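You operate a simulated robot arm through the tools that you are given. There is no shell and no other tool.

You run a simulated two-armed robot. Do the job below in one go: nothing can be reset, and whatever is moved stays where it is left.

TASK
Plate both jellies: left on the red plate, right on the white.
Fine: They come from the jelly press: raise each with its lever and lower both moulds again.

It is judged by the outcome, as a careful person would: the job done as asked, and still so three seconds after it is handed in. It fails if anything else is knocked over, pushed out of place, dropped, spilled or broken.

THE ROBOT
Two 7-joint arms with two-finger parallel grippers on one trunk that stands fixed in place. Base frame: the origin is at the foot of the trunk, x ahead of it, y to its left, z up; the work surface is at about z = 0.8. Lengths are in m, angles in degrees, forces in N, time in s.
The left shoulder is at [0.071, 0.156, 1.105], the right one opposite. Payload 3.91 kg a hand.
Tool frame (each hand has its own): the origin (TCP) lies between the finger pads and is the grasp point; the fingertips stand 0.03 m ahead of it; z points along the fingers, y is the line along which they close. The gripper opens to 0.11 m. The fingers are 0.02 m wide and 0.01 m thick; the gripper's body (0.048 by 0.112 m) begins 0.055 m behind the TCP.
Orientation is that of the tool frame in the base frame, as [roll, pitch, yaw] about the fixed x, y, z axes, in that order (R = Rz(yaw) Ry(pitch) Rx(roll)). With the fingers straight down and closing along the base's y, the tool's x points along the base's -x, its y along +y and its z along -z.

THE INTERFACE
- The arms move only by the tool servo_tool. It takes "left_increments", "right_increments" or both (then of equal length, played together; a hand with none holds still); each is a list of rows, each a list of 7 numbers: the shift along the base's x, y, z in cm, then the turn, a rotation vector about the base's x, y, z in degrees, then the closure in counts, from 0 (fully open) to 255 (shut). In form: [[dx, dy, dz, wx, wy, wz, jaw], ...]. A call has 1 to 20 rows; each row is the pose to reach, as a shift and turn from the pose commanded when the call began. Each row takes 0.2 s and may step no farther than 0.05 m and 8.6 degrees from the row before; otherwise, or with a gripper value out of range, the whole call is refused. A pose out of reach is approached as far as the arm can. The call stops where the force on the tool passes 40 N (or 10 N more than at its start, if that is more) or the arm is blocked; 0.2 s more then pass. Each finger travels about 0.108 m/s and halts on what it meets, pressing with about 43 N; the grip force reading is that of the motor and also rises with nothing between the fingers. The clock runs only during rows and for 0.2 s after the last one: add rows that repeat a pose to give the fingers time. It gives the time, the measured TCP pose, the force on the tool (base axes), the opening and the grip force at its end, in the units of the frame above (readings bear some noise), with the torque about the TCP (base axes, N m) and any sound that the robot's microphone picked up.
- Cameras (640 x 400 px; columns grow to the right, rows downward): "scene" is now at [0.1432, -0.0098, 1.3551]; the picture's right is [-0.10, -1.00, 0.00], its down [-0.35, 0.03, -0.94] and it looks along [0.93, -0.09, -0.35] (base axes); focal length 323 px, centre (320, 200). "left" rides on the left gripper at [0.072, -0.017, -0.104] in its tool frame; the picture's right is [0.23, 0.97, 0.00], its down [-0.76, 0.18, -0.62] and it looks along [-0.61, 0.14, 0.78] (tool axes); focal length 222 px, centre (320, 200). "right" rides on the right gripper at [0.072, 0.017, -0.103] in its tool frame; the picture's right is [-0.23, 0.97, 0.00], its down [-0.76, -0.18, -0.62] and it looks along [-0.61, -0.14, 0.78] (tool axes); focal length 222 px, centre (320, 200). There is no depth. A picture from a camera that has moved, and an enlarged one, comes with that camera's place and axes in the base frame and with its lens.
- camera(camera): a new picture of that camera. It takes no simulated time.
- move_column(by): slides the trunk up (or, below 0, down) by that many m; the arms and the scene camera ride with it, the base frame stays. It gives what a move gives, with no picture.
- pan_tilt(pan, tilt): turns the head with the scene camera to pan (to the left, within 86 degrees either way) and tilt (down, from -29 to 69), counted from straight ahead of the robot. It gives what a move gives.
- enlarge(camera, box): a new picture of the part [left, top, right, bottom] of that camera's present view, enlarged. It takes no simulated time.
- hand_in(): hands the job in; it is judged then, once.

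Nothing tells you positions but the pictures and the camera data. Unless the task says otherwise, let go and move clear before handing in.

The tools are called after "Request:" as a command line: name --argument value ..., lists and objects as JSON in quotes. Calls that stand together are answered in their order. servo_tool: Moves the arms, as the interface text tells. Its arguments: {"type":"object","properties":{"left_increments":{"type":"array"},"right_increments":{"type":"array"}},"required":[]} The other tools are called the same way: move_column (by) slides the trunk up or down; pan_tilt (pan, tilt) turns the head that bears the scene camera; camera (camera) takes a picture; enlarge (camera, box) takes an enlarged picture of a part of a camera's view; hand_in () hands the job in.

At the start:

```text
time: 0.0
left_position: [0.635, 0.0913, 1.1808]
left_ee_rot: [-179.9, -0.1, 180.0]
left_force: [0.6, -0.8, -0.1]
left_moment: [0.01, 0.01, 0.02]
left_opening: 0.11
left_finger_force: 0.1
right_position: [0.6447, -0.3627, 1.1618]
right_ee_rot: [180.0, 0.0, -180.0]
right_force: [0.0, -0.3, 0.1]
right_moment: [-0.02, 0.02, -0.04]
right_opening: 0.1096
right_finger_force: 0.0
trunk travel left (down, up): [-0.55, 0.39]
head pan, tilt: [-5.7, 20.5]
```

scene: 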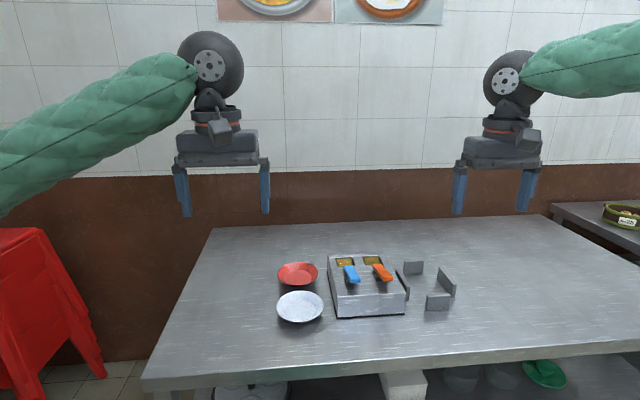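
right: 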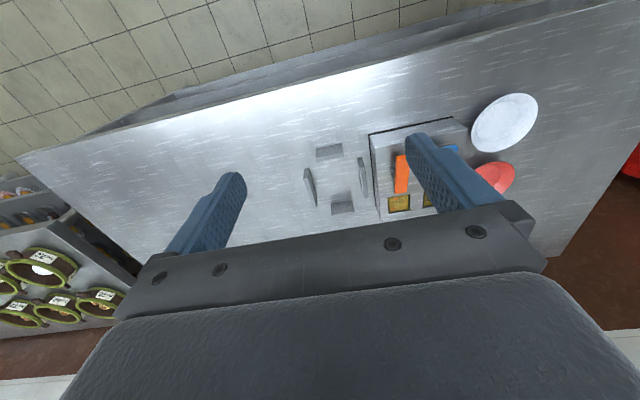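
left: 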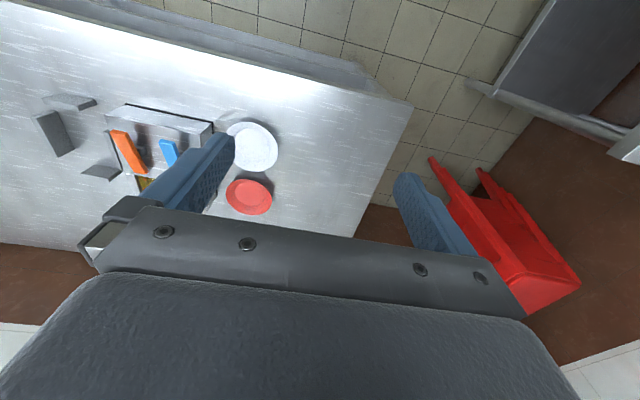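

I see a steel table with a box-like jelly press that has a blue and an orange lever, with a red and a white plate to its left and some upright blocks to its right. I will take enlarged pictures to understand the press.

Request:
enlarge --camera "scene" --box '[260, 230, 480, 340]'

Request:
enlarge --camera "scene" --box '[320, 240, 420, 320]'

Request:
enlarge --camera "right" --box '[280, 80, 560, 240]'

Request:
enlarge --camera "left" --box '[20, 80, 300, 240]'

```text
2.91 times, centred on (370, 285) of scene
camera zoom: at [0.1432, -0.0098, 1.3551], right [-0.1, -1.0, 0.0], down [-0.35, 0.03, -0.94], along [0.93, -0.09, -0.35], focal length 940 px, centre (174, -47)
```

zoom: 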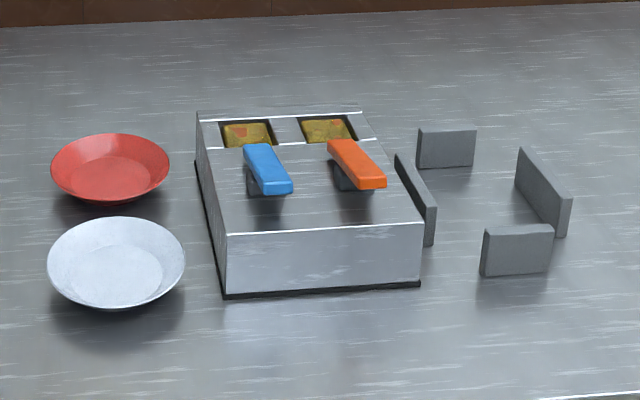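

```text
5.00 times, centred on (370, 280) of scene
camera zoom: at [0.1432, -0.0098, 1.3551], right [-0.1, -1.0, 0.0], down [-0.35, 0.03, -0.94], along [0.93, -0.09, -0.35], focal length 1616 px, centre (70, -200)
```

zoom: 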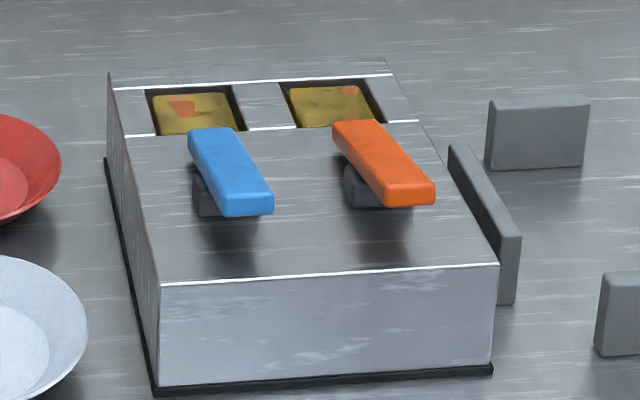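

```text
2.29 times, centred on (420, 160) of right
camera zoom: at [0.573, -0.3462, 1.2651], right [0.23, 0.97, 0.0], down [0.76, -0.18, 0.62], along [0.61, -0.14, -0.78], focal length 508 px, centre (91, 291)
```

zoom: 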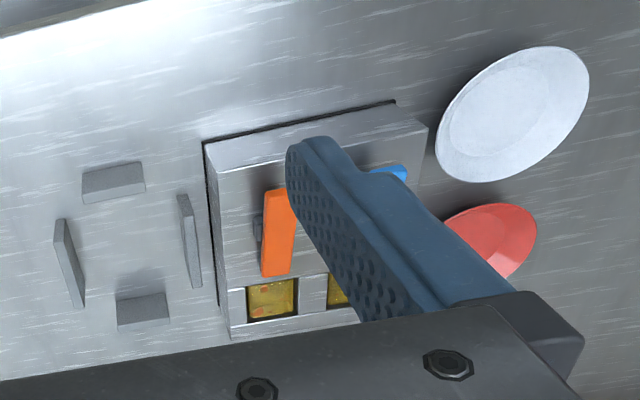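

```text
2.29 times, centred on (160, 160) of left
camera zoom: at [0.5608, 0.0751, 1.2845], right [-0.23, 0.97, 0.0], down [0.76, 0.18, 0.62], along [0.61, 0.14, -0.78], focal length 508 px, centre (686, 291)
```

zoom: 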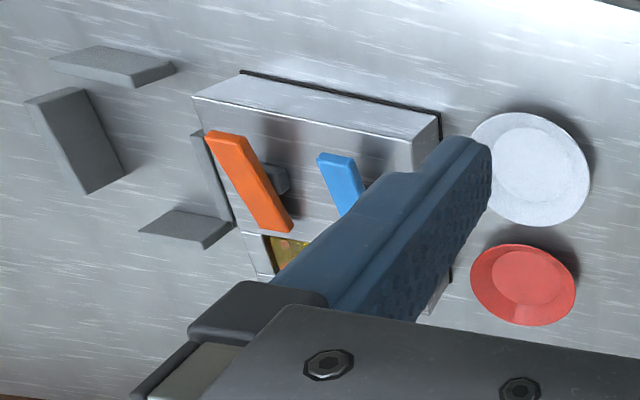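

The press sits at about x 0.78–0.98, y −0.29…−0.117, with its top at z≈0.865. The wells are near x≈0.937, y≈−0.162 and −0.243, and the levers slope up toward the robot. The red plate is near (0.955, −0.027) and the white one near (0.82, −0.027). I will bring the right hand's camera over the press for a closer look.

Request:
servo_tool --right_increments '[[1.0, 4.2, -1.2, 0, 0, 0, 0], [2.0, 8.4, -2.4, 0, 0, 0, 0], [3.0, 12.6, -3.6, 0, 0, 0, 0], [4.0, 16.8, -4.8, 0, 0, 0, 0], [5.0, 21, -6, 0, 0, 0, 0], [5.0, 21, -6, 0, 0, 0, 0]]'

```text
time: 1.4
left_position: [0.6331, 0.0917, 1.1815]
left_ee_rot: [179.9, 0.0, 180.0]
left_force: [0.6, 0.0, -1.0]
left_moment: [0.0, -0.06, -0.01]
left_opening: 0.1098
left_finger_force: 0.0
right_position: [0.6927, -0.1527, 1.1046]
right_ee_rot: [-179.9, 0.1, -180.0]
right_force: [-0.5, -0.3, 0.4]
right_moment: [0.0, -0.04, 0.03]
right_opening: 0.1101
right_finger_force: 0.0
trunk travel left (down, up): [-0.55, 0.39]
head pan, tilt: [-5.7, 20.5]
```

The right hand is now above and in front of the press. I will look with its camera and with the scene camera.

Request:
camera --camera "right"

Request:
enlarge --camera "right" --box '[220, 60, 420, 260]'

Request:
camera --camera "scene"

```text
taken
camera right: at [0.6221, -0.1372, 1.2078], right [0.23, 0.97, 0.0], down [0.76, -0.18, 0.62], along [0.61, -0.14, -0.78], focal length 222 px, centre (320, 200)
```

right: 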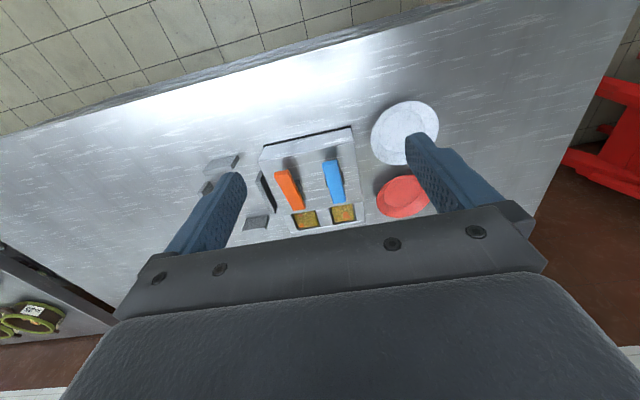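

```text
2.00 times, centred on (320, 160) of right
camera zoom: at [0.6221, -0.1372, 1.2078], right [0.23, 0.97, 0.0], down [0.76, -0.18, 0.62], along [0.61, -0.14, -0.78], focal length 444 px, centre (320, 280)
```

zoom: 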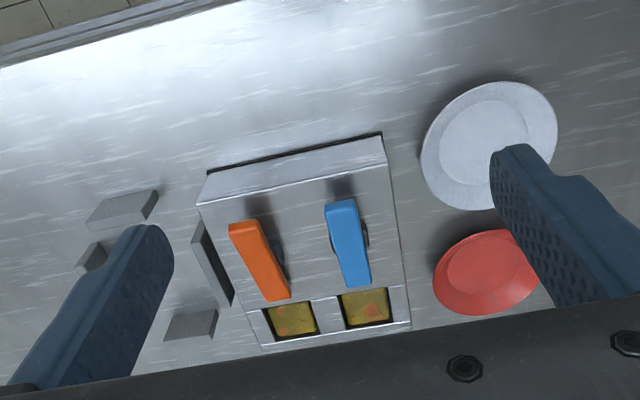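

```text
taken
camera scene: at [0.1416, -0.0093, 1.3554], right [-0.1, -1.0, 0.0], down [-0.35, 0.03, -0.94], along [0.93, -0.09, -0.35], focal length 323 px, centre (320, 200)
```

scene: 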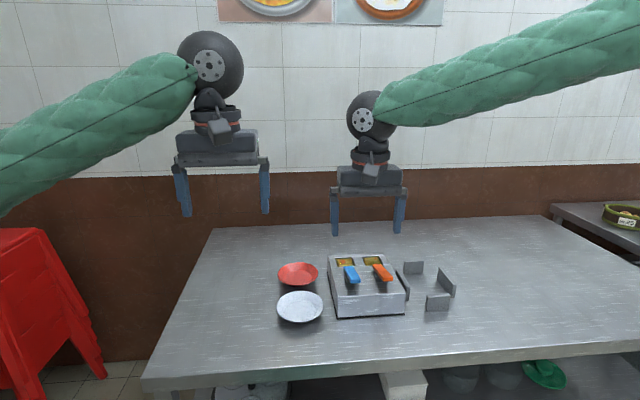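

The press is seen clearly between the fingers. I will enlarge it further to measure the levers and wells.

Request:
enlarge --camera "right" --box '[250, 120, 378, 240]'

Request:
enlarge --camera "scene" --box '[325, 248, 413, 303]'

Request:
enlarge --camera "scene" --box '[265, 250, 361, 330]'

```text
3.33 times, centred on (314, 180) of right
camera zoom: at [0.6221, -0.1372, 1.2078], right [0.23, 0.97, 0.0], down [0.76, -0.18, 0.62], along [0.61, -0.14, -0.78], focal length 740 px, centre (340, 267)
```

zoom: 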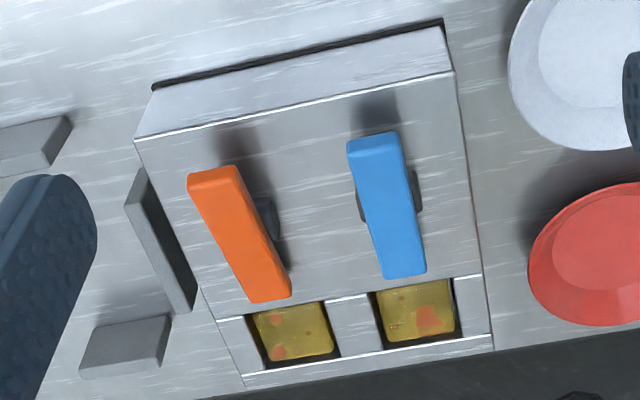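

```text
7.27 times, centred on (369, 276) of scene
camera zoom: at [0.1416, -0.0093, 1.3554], right [-0.1, -1.0, 0.0], down [-0.35, 0.03, -0.94], along [0.93, -0.09, -0.35], focal length 2351 px, centre (-36, -349)
```

zoom: 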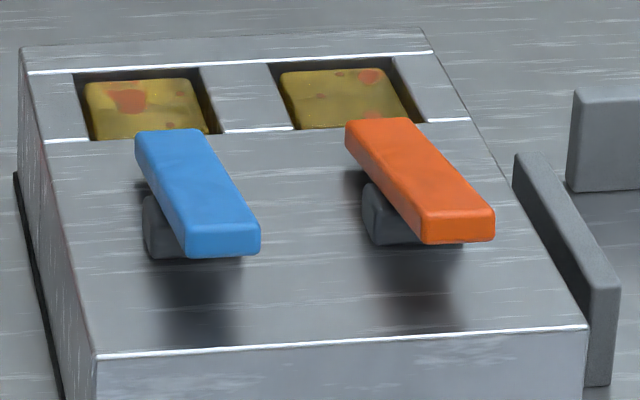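

```text
5.00 times, centred on (313, 290) of scene
camera zoom: at [0.1416, -0.0093, 1.3554], right [-0.1, -1.0, 0.0], down [-0.35, 0.03, -0.94], along [0.93, -0.09, -0.35], focal length 1616 px, centre (355, -250)
```

zoom: 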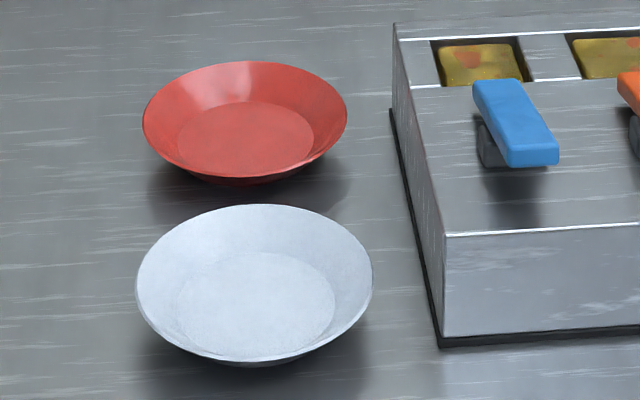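

Each lever runs from x≈0.793 (near end, top z≈0.904) to x≈0.891 (far end, top z≈0.879) on a middle pivot. Pressing the near end should lift the mould. I will move the right hand out to the right, turned to watch, and bring the left hand in from the left, tilted and closed, ready to press the blue lever.

Request:
servo_tool --left_increments '[[2, -1, -1, -8, 0, 0, 255], [4, -2, -2, -16, 0, 0, 255], [6, -3, -3, -24, 0, 0, 255], [8, -4, -4, -32, 0, 0, 255], [10, -5, -5, -40, 0, 0, 255], [10, -5, -5, -40, 0, 0, 255]]' --right_increments '[[0, -4.2, 0, 0, 0, 6, 0], [0, -8.4, 0, 0, 0, 12, 0], [0, -12.6, 0, 0, 0, 18, 0], [0, -16.8, 0, 0, 0, 24, 0], [0, -21, 0, 0, 0, 30, 0], [0, -21, 0, 0, 0, 30, 0]]'

```text
time: 2.8
left_position: [0.7332, 0.0411, 1.1309]
left_ee_rot: [-139.9, 0.0, 180.0]
left_force: [0.0, 0.2, -0.8]
left_moment: [-0.05, -0.02, 0.0]
left_opening: 0.0
left_finger_force: 37.7
right_position: [0.6946, -0.3629, 1.1018]
right_ee_rot: [179.9, 0.0, -149.9]
right_force: [0.0, 0.3, -0.1]
right_moment: [-0.01, -0.03, 0.01]
right_opening: 0.1097
right_finger_force: 0.0
trunk travel left (down, up): [-0.55, 0.39]
head pan, tilt: [-5.7, 20.5]
```

Both hands moved as planned. The left hand goes to hover above the near end of the blue lever.

Request:
servo_tool --left_increments '[[1.2, -3.2, -2.9, 0, 0, 0, 255], [2.4, -6.4, -5.8, 0, 0, 0, 255], [3.7, -9.5, -8.8, 0, 0, 0, 255], [4.9, -12.7, -11.7, 0, 0, 0, 255], [6.1, -15.9, -14.6, 0, 0, 0, 255], [7.3, -19.0, -17.1, 0, 0, 0, 255], [7.3, -19.0, -17.1, 0, 0, 0, 255]]'

Request:
camera --camera "scene"

Request:
camera --camera "right"

Request:
camera --camera "left"

```text
time: 4.4
left_position: [0.8113, -0.1507, 0.9588]
left_ee_rot: [-140.0, 0.0, -180.0]
left_force: [-0.1, 0.3, -0.3]
left_moment: [0.02, -0.02, 0.01]
left_opening: 0.0001
left_finger_force: 38.4
right_position: [0.6957, -0.3629, 1.1031]
right_ee_rot: [-180.0, 0.0, -150.1]
right_force: [0.5, -0.3, -0.2]
right_moment: [0.0, -0.02, 0.01]
right_opening: 0.11
right_finger_force: 0.1
trunk travel left (down, up): [-0.55, 0.39]
head pan, tilt: [-5.7, 20.5]
```

```text
taken
camera scene: at [0.1427, -0.009, 1.3553], right [-0.1, -1.0, 0.0], down [-0.35, 0.03, -0.94], along [0.93, -0.09, -0.35], focal length 323 px, centre (320, 200)
```

scene: 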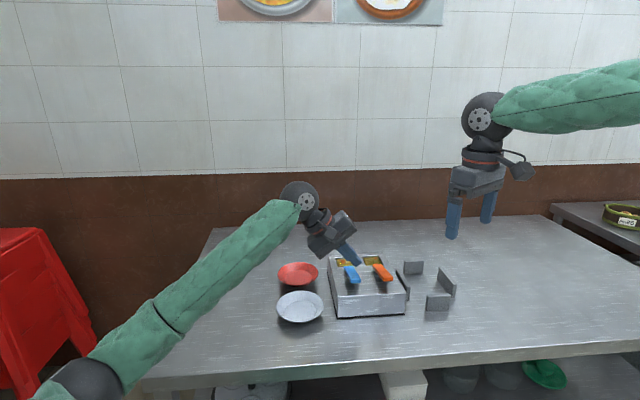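

```text
taken
camera right: at [0.6249, -0.3847, 1.2047], right [-0.29, 0.96, 0.0], down [0.75, 0.23, 0.62], along [0.6, 0.18, -0.78], focal length 222 px, centre (320, 200)
```

right: 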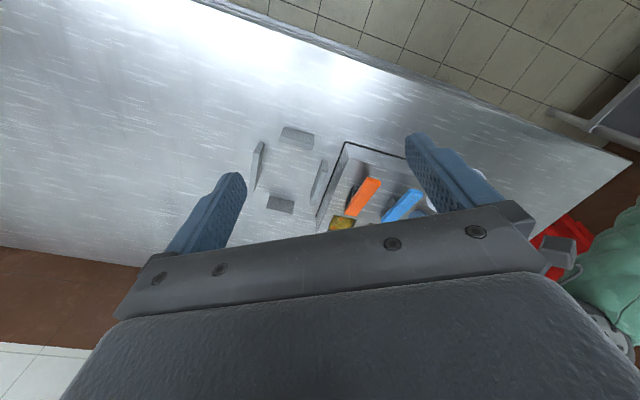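

```text
taken
camera left: at [0.7369, -0.0972, 1.0489], right [-0.23, 0.75, -0.63], down [0.76, 0.54, 0.36], along [0.61, -0.39, -0.69], focal length 222 px, centre (320, 200)
```

left: 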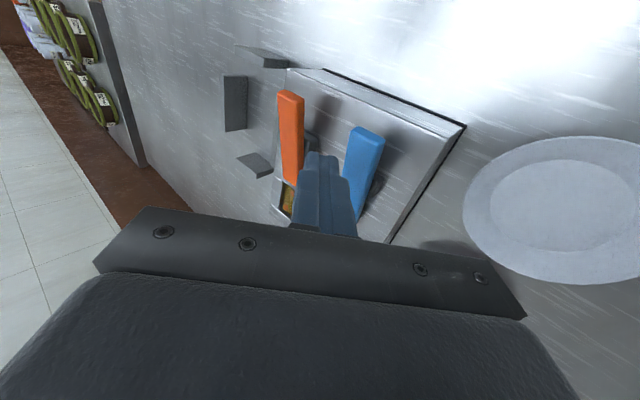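

The tip lines up over the blue lever, about 3 cm above its near end. I will shift slightly toward the end and press down in small steps.

Request:
servo_tool --left_increments '[[-0.8, 0, -1.2, 0, 0, 0, 255], [-0.9, 0, -2.4, 0, 0, 0, 255], [-0.9, 0, -2.9, 0, 0, 0, 255], [-0.9, 0, -3.3, 0, 0, 0, 255], [-0.9, 0, -3.7, 0, 0, 0, 255], [-0.9, 0, -4.0, 0, 0, 0, 255]]'

Request:
enlarge --camera "scene" --box '[315, 240, 415, 320]'

Request:
enlarge --camera "right" --box '[310, 130, 438, 240]'

```text
time: 5.8
left_position: [0.799, -0.1486, 0.919]
left_ee_rot: [-140.0, -0.1, 179.9]
left_force: [-1.3, 1.3, 1.2]
left_moment: [0.02, 0.06, -0.02]
left_opening: 0.0
left_finger_force: 38.2
right_position: [0.6945, -0.3621, 1.1014]
right_ee_rot: [-180.0, 0.0, -150.0]
right_force: [0.2, 0.0, 0.2]
right_moment: [-0.02, 0.02, -0.01]
right_opening: 0.11
right_finger_force: 0.1
trunk travel left (down, up): [-0.55, 0.39]
head pan, tilt: [-5.7, 20.5]
```

```text
5.00 times, centred on (365, 280) of scene
camera zoom: at [0.1432, -0.0098, 1.3551], right [-0.1, -1.0, 0.0], down [-0.35, 0.03, -0.94], along [0.93, -0.09, -0.35], focal length 1616 px, centre (95, -200)
```

zoom: 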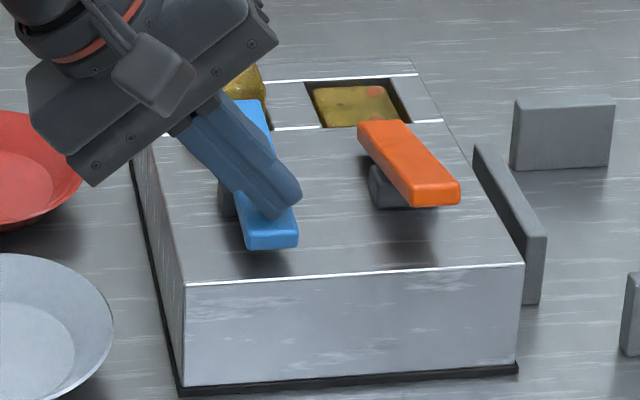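

```text
3.64 times, centred on (374, 185) of right
camera zoom: at [0.6254, -0.3854, 1.204], right [-0.29, 0.96, 0.0], down [0.75, 0.23, 0.62], along [0.6, 0.18, -0.78], focal length 808 px, centre (124, 254)
```

zoom: 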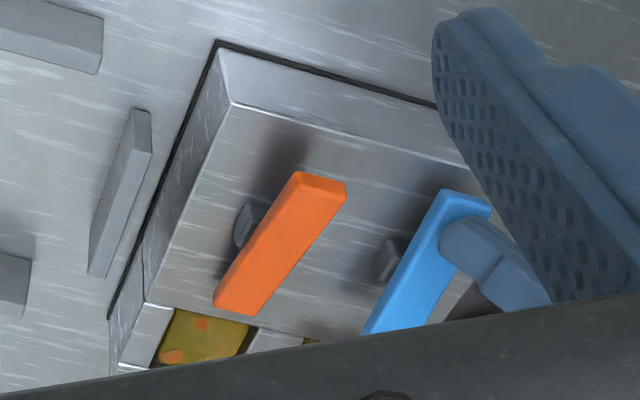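

The blue lever is tilting easily and the left jelly appears to be rising. I will keep pressing down.

Request:
servo_tool --left_increments '[[0, 0, -0.3, 0, 0, 0, 255], [0, 0, -0.6, 0, 0, 0, 255], [0, 0, -0.9, 0, 0, 0, 255], [0, 0, -1.1, 0, 0, 0, 255]]'

Request:
enlarge --camera "scene" --box '[315, 240, 415, 320]'

Request:
enlarge --camera "left" --box '[220, 40, 480, 260]'

```text
time: 6.8
left_position: [0.7976, -0.1497, 0.9143]
left_ee_rot: [-139.8, 0.3, 179.9]
left_force: [8.8, 0.0, 34.2]
left_moment: [-0.43, -0.56, 0.12]
left_opening: 0.0001
left_finger_force: 37.4
right_position: [0.6927, -0.3625, 1.1018]
right_ee_rot: [179.9, 0.1, -150.0]
right_force: [0.8, 0.4, -0.6]
right_moment: [-0.03, -0.01, 0.01]
right_opening: 0.1099
right_finger_force: 0.1
trunk travel left (down, up): [-0.55, 0.39]
head pan, tilt: [-5.7, 20.5]
```

```text
5.00 times, centred on (365, 280) of scene
camera zoom: at [0.1413, -0.0095, 1.3559], right [-0.1, -1.0, 0.0], down [-0.35, 0.03, -0.94], along [0.93, -0.09, -0.35], focal length 1616 px, centre (95, -200)
```

zoom: 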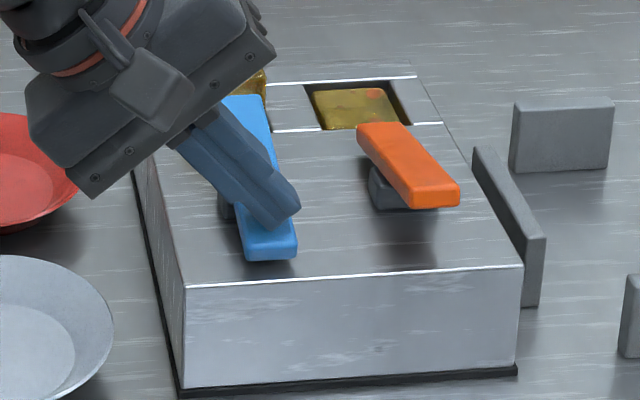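

```text
1.82 times, centred on (350, 150) of left
camera zoom: at [0.7238, -0.0943, 1.0043], right [-0.22, 0.74, -0.63], down [0.76, 0.54, 0.36], along [0.61, -0.4, -0.69], focal length 404 px, centre (266, 291)
```

zoom: 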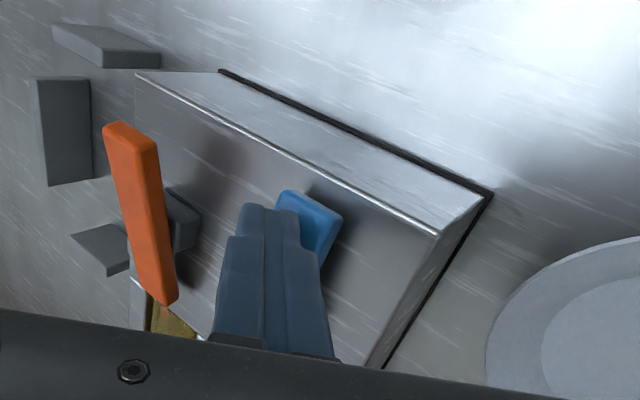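

The lever has reached its stop (34 N). I will lift the left hand off to see whether the mould stays up by itself.

Request:
servo_tool --left_increments '[[0, 0, 0.5, 0, 0, 0, 255], [0, 0, 1.1, 0, 0, 0, 255], [0, 0.5, 2.5, 0, 0, 0, 255], [0, 3, 5, 0, 0, 0, 255], [-1, 7, 7, 0, 0, 0, 255], [-1, 10, 8, 0, 0, 0, 255], [-1, 10, 8, 0, 0, 0, 255]]'

Request:
enlarge --camera "scene" --box '[315, 240, 415, 320]'

Request:
camera --camera "scene"

```text
time: 8.4
left_position: [0.7866, -0.0497, 0.9933]
left_ee_rot: [-140.1, 0.0, -180.0]
left_force: [-0.2, -0.4, 0.2]
left_moment: [0.03, 0.0, -0.02]
left_opening: 0.0
left_finger_force: 37.7
right_position: [0.6955, -0.363, 1.1005]
right_ee_rot: [-180.0, 0.0, -150.0]
right_force: [0.3, -0.2, 0.8]
right_moment: [0.01, -0.05, 0.03]
right_opening: 0.1099
right_finger_force: 0.1
trunk travel left (down, up): [-0.55, 0.39]
head pan, tilt: [-5.7, 20.5]
```

```text
5.00 times, centred on (365, 280) of scene
camera zoom: at [0.1435, -0.01, 1.3551], right [-0.1, -1.0, 0.0], down [-0.35, 0.04, -0.94], along [0.93, -0.09, -0.35], focal length 1616 px, centre (95, -200)
```

zoom: 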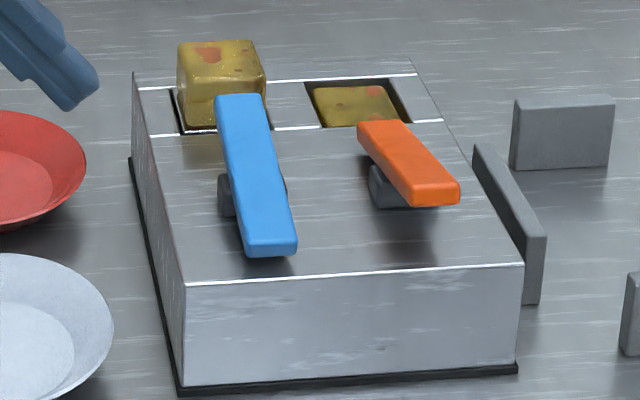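

```text
taken
camera scene: at [0.1435, -0.01, 1.3551], right [-0.1, -1.0, 0.0], down [-0.35, 0.04, -0.94], along [0.93, -0.09, -0.35], focal length 323 px, centre (320, 200)
```

scene: 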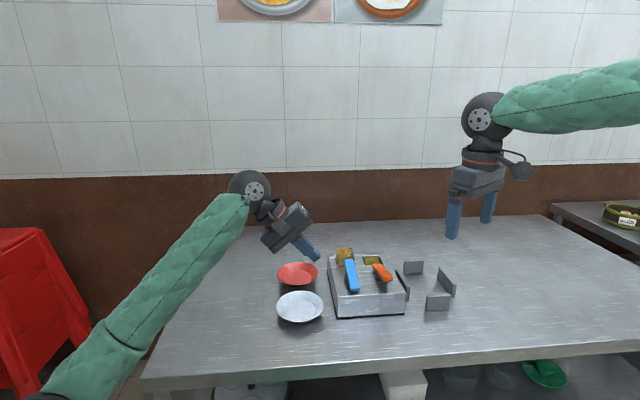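

The lever latches, and the left jelly now stands about 4 cm clear of the press top. I will retract the left arm to the left and bring the right hand back square, closer to the press for the pick.

Request:
servo_tool --left_increments '[[-1.5, 3.7, 2, 6.5, 0, 0, 255], [-3, 7.4, 4, 13, 0, 0, 255], [-5, 11, 6, 19.5, 0, 0, 255], [-8, 14.5, 8, 26, 0, 0, 255], [-11, 18, 10, 32.5, 0, 0, 255], [-13, 21.5, 12, 39, 0, 0, 255], [-13, 21.5, 12, 40, 0, 0, 255]]' --right_increments '[[0, 0, 0, 0, 0, -6, 0], [0, 2, 0, 0, 0, -12, 0], [1, 6, 0, 0, 0, -18, 30], [2, 10, 0, 0, 0, -24, 60], [4, 14, 0, 0, 0, -30, 70], [6, 18, 0, 0, 0, -30, 70], [6, 18, 0, 0, 0, -30, 70]]'

Request:
camera --camera "right"

Request:
enlarge --camera "right" --box '[240, 100, 440, 230]'

Request:
enlarge --camera "scene" --box '[265, 240, 365, 320]'

```text
refused: row 4 steps farther than a row can; nothing moved
```

```text
taken
camera right: at [0.6256, -0.3857, 1.2039], right [-0.29, 0.96, 0.0], down [0.75, 0.23, 0.62], along [0.6, 0.18, -0.78], focal length 222 px, centre (320, 200)
```

right: 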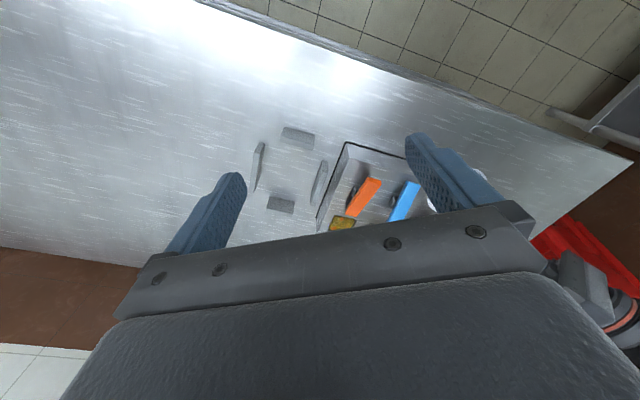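

```text
3.08 times, centred on (340, 165) of right
camera zoom: at [0.6256, -0.3857, 1.2039], right [-0.29, 0.96, 0.0], down [0.75, 0.23, 0.62], along [0.6, 0.18, -0.78], focal length 684 px, centre (258, 308)
```

zoom: 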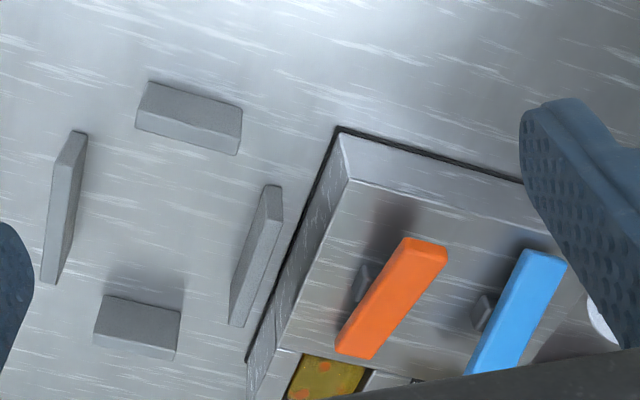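

```text
5.00 times, centred on (315, 280) of scene
camera zoom: at [0.1435, -0.01, 1.3551], right [-0.1, -1.0, 0.0], down [-0.35, 0.04, -0.94], along [0.93, -0.09, -0.35], focal length 1616 px, centre (345, -200)
```

zoom: 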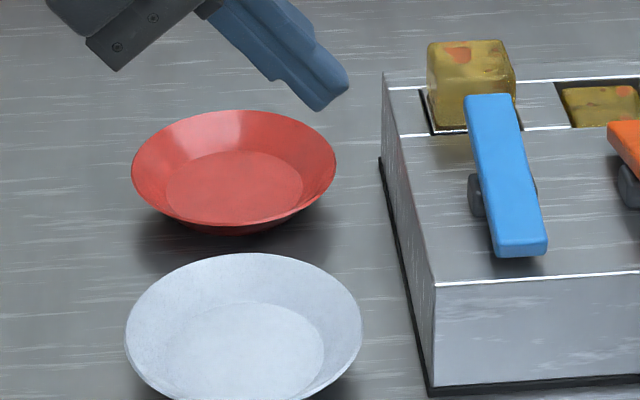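

That call was refused because one row stepped too far. I will send the same move again with smaller steps.

Request:
servo_tool --left_increments '[[-1, 3.0, 2, 5.5, 0, 0, 255], [-2.5, 6, 4, 11, 0, 0, 255], [-4.5, 9, 6, 16.5, 0, 0, 255], [-6.5, 12, 8, 22, 0, 0, 255], [-8.5, 15, 10, 27.5, 0, 0, 255], [-10.5, 18, 11, 33, 0, 0, 255], [-12.5, 21, 12, 39, 0, 0, 255], [-12.5, 21, 12, 40, 0, 0, 255]]' --right_increments '[[0, 0, 0, 0, 0, -6, 0], [0, 2, 0, 0, 0, -12, 0], [1, 5, 0, 0, 0, -18, 30], [2, 8, 0, 0, 0, -24, 60], [3, 11, 0, 0, 0, -30, 70], [4, 14, 0, 0, 0, -30, 70], [5, 17, 0, 0, 0, -30, 70], [6, 18, 0, 0, 0, -30, 70]]'

Request:
camera --camera "right"

Request:
enlarge --camera "right" --box '[240, 100, 440, 230]'

Request:
camera --camera "scene"

```text
time: 10.2
left_position: [0.6634, 0.1621, 1.1075]
left_ee_rot: [179.9, -0.2, -179.9]
left_force: [-0.3, -0.3, 0.3]
left_moment: [0.03, 0.02, -0.01]
left_opening: 0.0
left_finger_force: 37.4
right_position: [0.7538, -0.1825, 1.1019]
right_ee_rot: [180.0, -0.1, 180.0]
right_force: [-0.1, -0.4, 0.4]
right_moment: [0.04, 0.02, -0.03]
right_opening: 0.0799
right_finger_force: 0.0
trunk travel left (down, up): [-0.55, 0.39]
head pan, tilt: [-5.7, 20.5]
```

```text
taken
camera right: at [0.6828, -0.1662, 1.204], right [0.23, 0.97, 0.0], down [0.76, -0.18, 0.62], along [0.61, -0.14, -0.78], focal length 222 px, centre (320, 200)
```

right: 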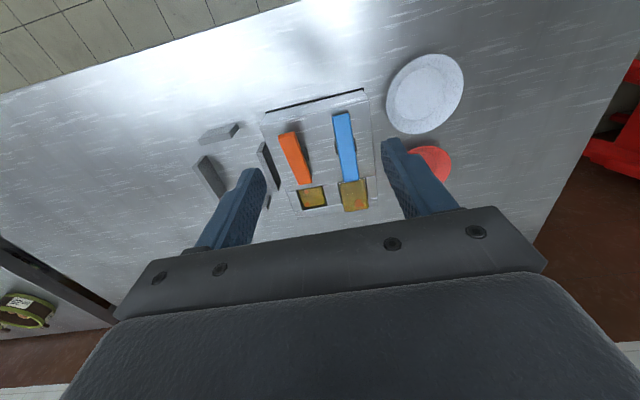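

```text
3.08 times, centred on (340, 165) of right
camera zoom: at [0.6828, -0.1662, 1.204], right [0.23, 0.97, 0.0], down [0.76, -0.18, 0.62], along [0.61, -0.14, -0.78], focal length 684 px, centre (258, 308)
```

zoom: 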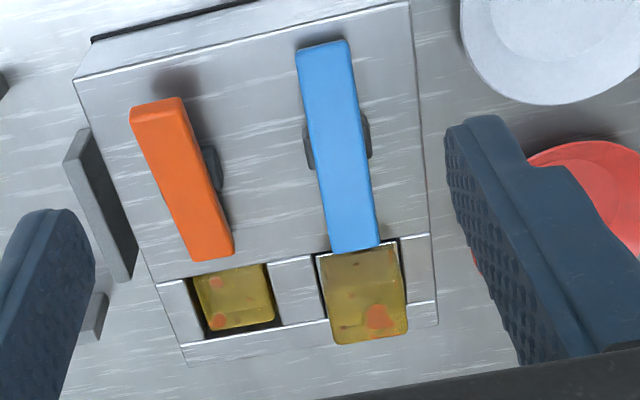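

```text
taken
camera scene: at [0.1445, -0.0097, 1.3549], right [-0.1, -1.0, 0.0], down [-0.35, 0.03, -0.94], along [0.93, -0.09, -0.35], focal length 323 px, centre (320, 200)
```

scene: 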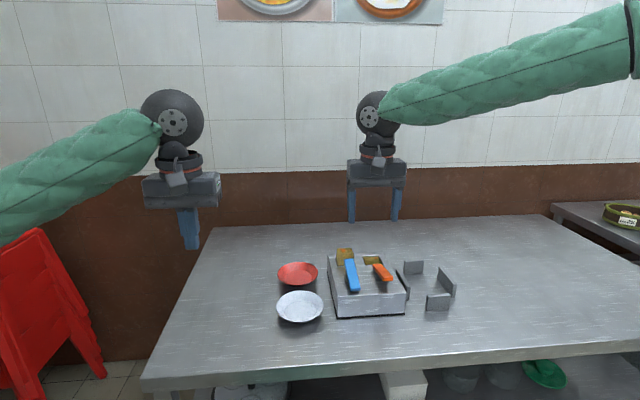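

The raised jelly is centred near (0.937, −0.160), spanning z≈0.865–0.903. I will tilt the right hand 15° forward for reach and hover just above the jelly.

Request:
servo_tool --right_increments '[[3.6, 0.4, -2.2, 0, -3, 0, 70], [7.2, 0.9, -4.8, 0, -6, 0, 70], [10.8, 1.3, -7.4, 0, -9, 0, 70], [14.5, 1.8, -10, 0, -12, 0, 70], [18.2, 2.2, -12.6, 0, -15, 0, 70], [18.2, 2.2, -12.6, 0, -15, 0, 70]]'

Request:
camera --camera "right"

Request:
enlarge --camera "scene" --box '[295, 190, 425, 310]'

```text
time: 11.6
left_position: [0.664, 0.1625, 1.1082]
left_ee_rot: [-179.9, 0.0, -179.9]
left_force: [0.5, 0.5, 0.0]
left_moment: [-0.02, 0.0, -0.01]
left_opening: 0.0
left_finger_force: 37.9
right_position: [0.9148, -0.1763, 0.9808]
right_ee_rot: [180.0, 15.0, -180.0]
right_force: [0.2, 0.2, 0.1]
right_moment: [-0.02, 0.03, -0.01]
right_opening: 0.0798
right_finger_force: 0.2
right hand out of reach, approached as far as the arm can: row 5, 6
trunk travel left (down, up): [-0.55, 0.39]
head pan, tilt: [-5.7, 20.5]
```

```text
taken
camera right: at [0.8185, -0.1618, 1.0613], right [0.22, 0.97, 0.06], down [0.57, -0.18, 0.8], along [0.79, -0.14, -0.6], focal length 222 px, centre (320, 200)
```

right: 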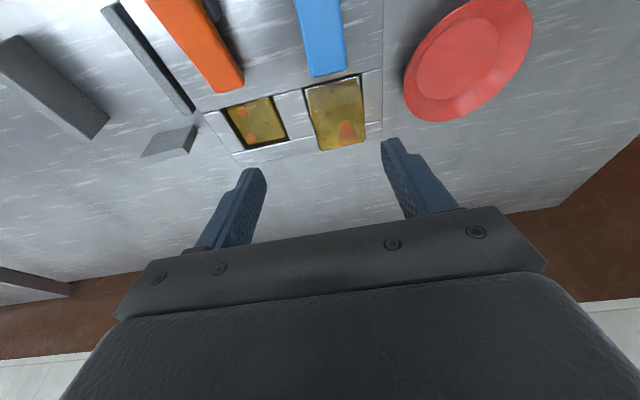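

```text
3.33 times, centred on (360, 250) of scene
camera zoom: at [0.1441, -0.0094, 1.355], right [-0.1, -1.0, 0.0], down [-0.35, 0.03, -0.94], along [0.93, -0.09, -0.35], focal length 1078 px, centre (187, 33)
```

zoom: 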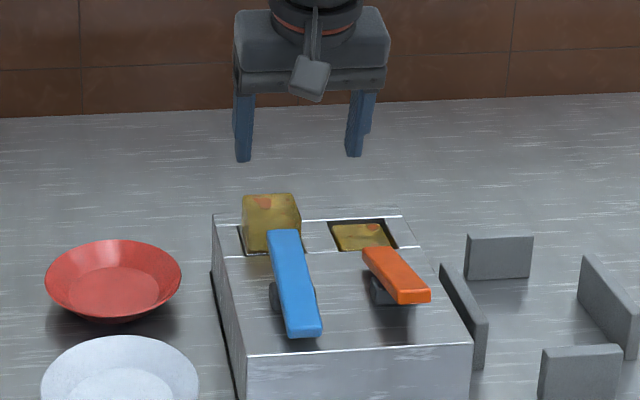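

The solver ran out of reach just short of the hover point, stopping at (0.915, −0.176). I will look at the arm's posture before choosing a better approach.

Request:
camera --camera "scene"

Request:
servo_tool --right_increments '[[0, 0, 0, 0, 0, 0, 70]]'

```text
taken
camera scene: at [0.1441, -0.0094, 1.355], right [-0.1, -1.0, 0.0], down [-0.35, 0.03, -0.94], along [0.93, -0.09, -0.35], focal length 323 px, centre (320, 200)
```

scene: 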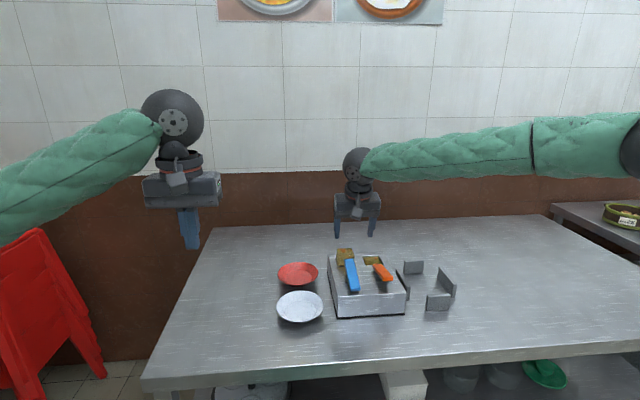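

```text
time: 12.0
left_position: [0.6627, 0.1614, 1.1088]
left_ee_rot: [180.0, 0.0, -180.0]
left_force: [-0.3, 0.2, 0.4]
left_moment: [0.03, 0.0, -0.02]
left_opening: 0.0001
left_finger_force: 37.6
right_position: [0.9122, -0.1767, 0.9818]
right_ee_rot: [-180.0, 15.0, 180.0]
right_force: [0.0, 0.6, -0.1]
right_moment: [-0.01, 0.03, 0.0]
right_opening: 0.0799
right_finger_force: 0.1
trunk travel left (down, up): [-0.55, 0.39]
head pan, tilt: [-5.7, 20.5]
```

The elbow is still well bent, so this looks like a joint limit rather than pure distance. I will probe small moves in free space above the press to find out.

Request:
servo_tool --right_increments '[[-3, 0, 2, 0, 0, 0, 70], [-5, 1, 2, 0, 0, 0, 70], [-5, 3, 2, 0, 0, 0, 70], [-5, 5, 2, 0, 0, 0, 70], [-5, 7, 2, 0, 0, 0, 70], [-5, 7, 2, 0, 0, 0, 70]]'

```text
time: 13.4
left_position: [0.6629, 0.1609, 1.1075]
left_ee_rot: [180.0, -0.1, 179.9]
left_force: [-0.6, 0.0, -0.2]
left_moment: [0.0, 0.01, -0.01]
left_opening: 0.0
left_finger_force: 37.7
right_position: [0.8573, -0.1188, 1.0061]
right_ee_rot: [179.9, 15.1, 179.9]
right_force: [-0.3, -0.6, 0.1]
right_moment: [0.01, 0.0, -0.01]
right_opening: 0.0795
right_finger_force: 0.1
right hand out of reach, approached as far as the arm can: row 5, 6
trunk travel left (down, up): [-0.55, 0.39]
head pan, tilt: [-5.7, 20.5]
```

The limit behaves like a line in the +x+y direction, so it may depend on the wrist angle. I will try again with the tilt removed to see how it shifts.

Request:
servo_tool --right_increments '[[-2, -2, 0, 0, 7.5, 0, 70], [-2, -4, 0, 0, 15, 0, 70], [0, -5, 0, 0, 15, 0, 70], [2, -5, 0, 0, 15, 0, 70], [4, -5, 0, 0, 15, 0, 70], [6, -5, 0, 0, 15, 0, 70], [8, -5, 0, 0, 15, 0, 70]]'

```text
time: 15.0
left_position: [0.6624, 0.1622, 1.108]
left_ee_rot: [-180.0, 0.0, -180.0]
left_force: [-0.3, -0.4, 0.1]
left_moment: [-0.03, 0.02, 0.02]
left_opening: 0.0
left_finger_force: 37.4
right_position: [0.8908, -0.1974, 1.0131]
right_ee_rot: [180.0, 0.0, -180.0]
right_force: [-0.2, 0.4, 0.1]
right_moment: [0.03, -0.02, 0.04]
right_opening: 0.0797
right_finger_force: 0.0
right hand out of reach, approached as far as the arm can: row 4, 5, 6, 7
trunk travel left (down, up): [-0.55, 0.39]
head pan, tilt: [-5.7, 20.5]
```

The wrist position seems to be what is limited, and the right arm's high elbow keeps it from reaching across. The left arm's elbow sits lower, so I will test the left arm. I will back the right hand off and send the left hand, tilted 30° forward, to hover above the red plate.

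Request:
servo_tool --right_increments '[[-3, -3, 1, 0, 0, 0, 70], [-6, -6, 2, 0, 0, 0, 70], [-9, -9, 3, 0, 0, 0, 70], [-12, -12, 5, 0, 0, 0, 70], [-14, -15, 7, 0, 0, 0, 70], [-16, -18, 9, 0, 0, 0, 70], [-16, -18, 9, 0, 0, 0, 70], [-16, -18, 9, 0, 0, 0, 70], [-16, -18, 9, 0, 0, 0, 70], [-16, -18, 9, 0, 0, 0, 70]]' --left_increments '[[0, 0, 0, 0, -3, 0, 200], [0, 0, 0, 0, -6, 0, 150], [2, -1, 0, 0, -9, 0, 110], [5, -3, -1, 0, -12, 0, 70], [8, -5.5, -2, 0, -15, 0, 70], [11, -8, -3, 0, -18, 0, 70], [14, -10.5, -4, 0, -21, 0, 70], [17, -13, -5.5, 0, -24, 0, 70], [20.5, -15.5, -7, 0, -27, 0, 70], [24, -18, -8, 0, -30, 0, 70]]'

Request:
camera --camera "scene"

```text
time: 17.2
left_position: [0.9045, -0.0189, 1.0284]
left_ee_rot: [-179.9, 30.0, -180.0]
left_force: [0.0, -0.1, -0.2]
left_moment: [0.03, 0.01, 0.0]
left_opening: 0.0795
left_finger_force: 0.1
right_position: [0.7322, -0.3799, 1.1036]
right_ee_rot: [179.9, -0.1, -180.0]
right_force: [0.2, -0.1, -0.2]
right_moment: [0.04, 0.0, 0.03]
right_opening: 0.0799
right_finger_force: 0.1
trunk travel left (down, up): [-0.55, 0.39]
head pan, tilt: [-5.7, 20.5]
```

```text
taken
camera scene: at [0.144, -0.0108, 1.355], right [-0.1, -1.0, 0.0], down [-0.35, 0.04, -0.94], along [0.93, -0.09, -0.35], focal length 323 px, centre (320, 200)
```

scene: 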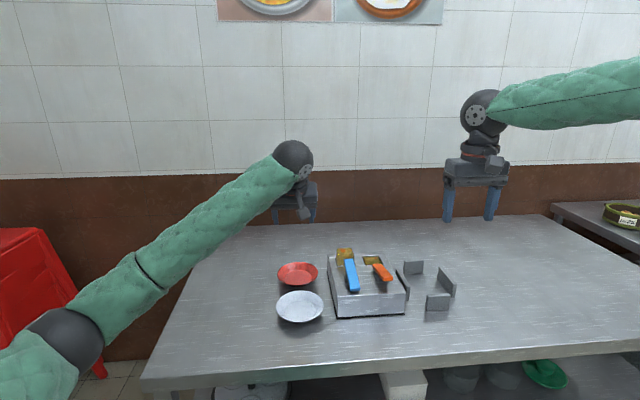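

The left arm reaches over the red plate without trouble. I will try it over toward the raised jelly, still at a safe height.

Request:
servo_tool --left_increments '[[0.5, -3.5, -1, 0, 0, 0, 70], [1.2, -7, -2, 0, 0, 0, 70], [2.2, -10.5, -3, 0, 0, 0, 70], [3.2, -14.1, -4, 0, 0, 0, 70], [3.2, -14.1, -4, 0, 0, 0, 70]]'

Request:
camera --camera "left"

Request:
camera --camera "scene"

```text
time: 18.4
left_position: [0.9378, -0.1591, 0.9878]
left_ee_rot: [-179.9, 29.9, -179.9]
left_force: [0.2, 1.5, -0.3]
left_moment: [-0.02, 0.03, -0.01]
left_opening: 0.0797
left_finger_force: 0.1
right_position: [0.7321, -0.3784, 1.1045]
right_ee_rot: [180.0, 0.0, 180.0]
right_force: [0.3, 0.2, -0.1]
right_moment: [-0.02, -0.03, 0.0]
right_opening: 0.0798
right_finger_force: 0.1
trunk travel left (down, up): [-0.55, 0.39]
head pan, tilt: [-5.7, 20.5]
```

```text
taken
camera left: at [0.8222, -0.1746, 1.0422], right [-0.2, 0.97, -0.11], down [0.35, 0.18, 0.92], along [0.92, 0.14, -0.37], focal length 222 px, centre (320, 200)
```

left: 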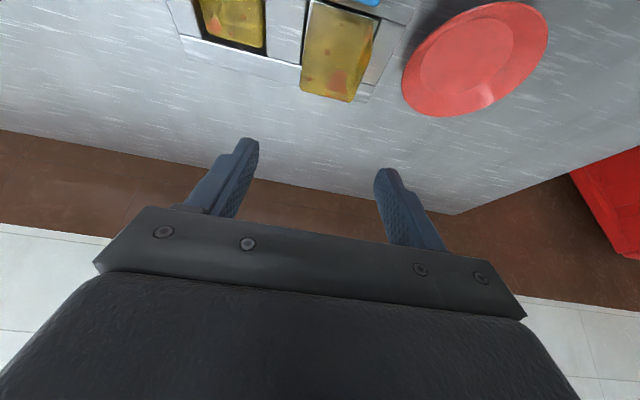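

```text
taken
camera scene: at [0.143, -0.0087, 1.3552], right [-0.1, -1.0, 0.0], down [-0.35, 0.03, -0.94], along [0.93, -0.09, -0.35], focal length 323 px, centre (320, 200)
```

scene: 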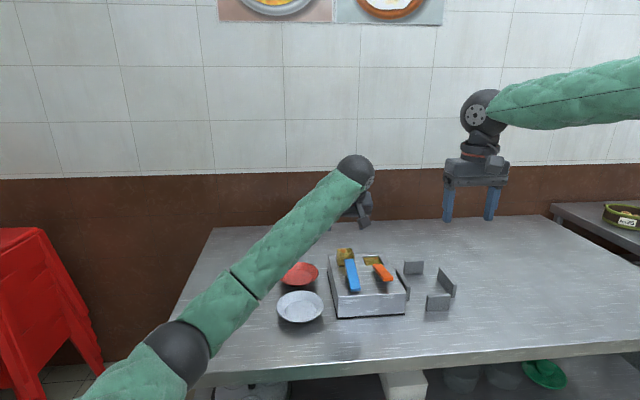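

The left hand reaches right above the jelly. I will check the alignment with enlarged views before descending.

Request:
enlarge --camera "left" --box '[180, 0, 460, 175]'

Request:
enlarge --camera "scene" --box '[310, 180, 410, 300]'

```text
2.29 times, centred on (320, 88) of left
camera zoom: at [0.8222, -0.1746, 1.0422], right [-0.2, 0.97, -0.11], down [0.35, 0.18, 0.92], along [0.92, 0.14, -0.37], focal length 508 px, centre (320, 457)
```

zoom: 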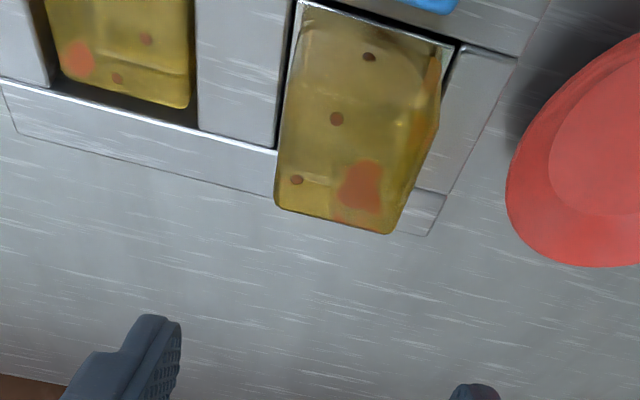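

```text
3.33 times, centred on (360, 240) of scene
camera zoom: at [0.143, -0.0087, 1.3552], right [-0.1, -1.0, 0.0], down [-0.35, 0.03, -0.94], along [0.93, -0.09, -0.35], focal length 1078 px, centre (187, 67)
```

zoom: 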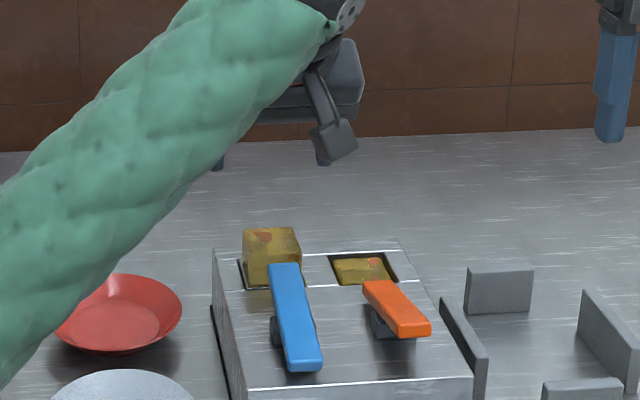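

The jelly is at x≈0.913–0.955 and y≈−0.18…−0.138, and the open fingers straddle it. I will descend to the grasp height with the jaws still open.

Request:
servo_tool --left_increments '[[-0.6, 0, -2, 0, 0, 0, 70], [-1, 0, -4, 0, 0, 0, 70], [-1, 0, -6, 0, 0, 0, 70], [-1, 0, -7.5, 0, 0, 0, 70], [-1, 0, -8.4, 0, 0, 0, 70], [-1, 0, -8.4, 0, 0, 0, 70]]'

Request:
camera --camera "left"

Request:
camera --camera "right"

Request:
enlarge --camera "scene" --box '[310, 200, 410, 300]'

```text
time: 19.8
left_position: [0.9252, -0.1601, 0.9044]
left_ee_rot: [-180.0, 30.0, 180.0]
left_force: [0.4, 0.9, -0.8]
left_moment: [-0.02, 0.0, 0.0]
left_opening: 0.0799
left_finger_force: 0.1
right_position: [0.7305, -0.379, 1.1043]
right_ee_rot: [179.9, 0.1, -180.0]
right_force: [-0.8, -0.2, 0.4]
right_moment: [0.0, -0.02, 0.02]
right_opening: 0.0797
right_finger_force: 0.1
trunk travel left (down, up): [-0.55, 0.39]
head pan, tilt: [-5.7, 20.5]
```

```text
taken
camera left: at [0.8097, -0.1756, 0.959], right [-0.2, 0.97, -0.11], down [0.35, 0.18, 0.92], along [0.92, 0.14, -0.37], focal length 222 px, centre (320, 200)
```

left: 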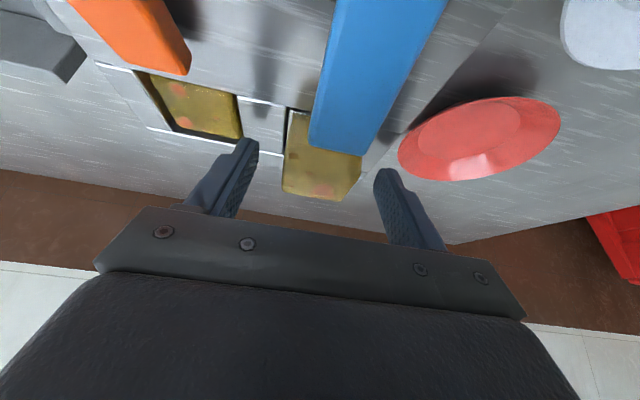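

```text
taken
camera right: at [0.6604, -0.3632, 1.2073], right [0.23, 0.97, 0.0], down [0.76, -0.18, 0.62], along [0.61, -0.14, -0.78], focal length 222 px, centre (320, 200)
```

right: 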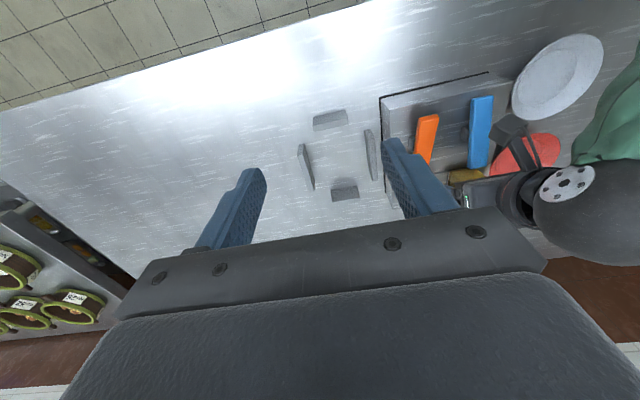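

```text
4.00 times, centred on (360, 250) of scene
camera zoom: at [0.1432, -0.0099, 1.3551], right [-0.1, -1.0, 0.0], down [-0.35, 0.04, -0.94], along [0.93, -0.09, -0.35], focal length 1293 px, centre (160, 0)
```

zoom: 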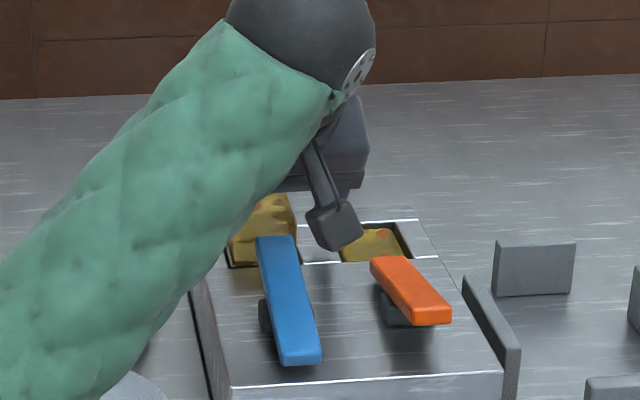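

The jelly sits centred between the fingers. I will close gently in stages.

Request:
servo_tool --left_increments '[[0, 0, 0, 0, 0, 0, 130], [0, 0, 0, 0, 0, 0, 150], [0, 0, 0, 0, 0, 0, 165], [0, 0, 0, 0, 0, 0, 165]]'

Request:
camera --camera "left"

```text
time: 20.8
left_position: [0.925, -0.1593, 0.9046]
left_ee_rot: [-180.0, 30.0, -180.0]
left_force: [0.0, -0.8, 0.1]
left_moment: [-0.02, -0.01, 0.04]
left_opening: 0.0435
left_finger_force: 42.5
right_position: [0.7321, -0.3793, 1.1037]
right_ee_rot: [180.0, 0.1, 179.9]
right_force: [0.3, 0.0, -0.4]
right_moment: [-0.02, 0.05, 0.02]
right_opening: 0.0799
right_finger_force: 0.2
trunk travel left (down, up): [-0.55, 0.39]
head pan, tilt: [-5.7, 20.5]
```

```text
taken
camera left: at [0.8097, -0.1756, 0.959], right [-0.2, 0.97, -0.11], down [0.35, 0.18, 0.92], along [0.92, 0.14, -0.37], focal length 222 px, centre (320, 200)
```

left: 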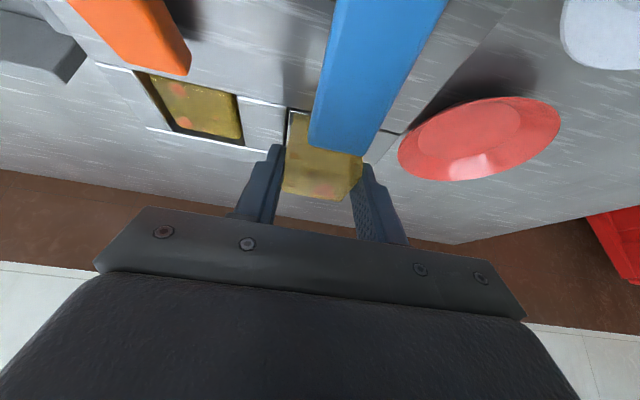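

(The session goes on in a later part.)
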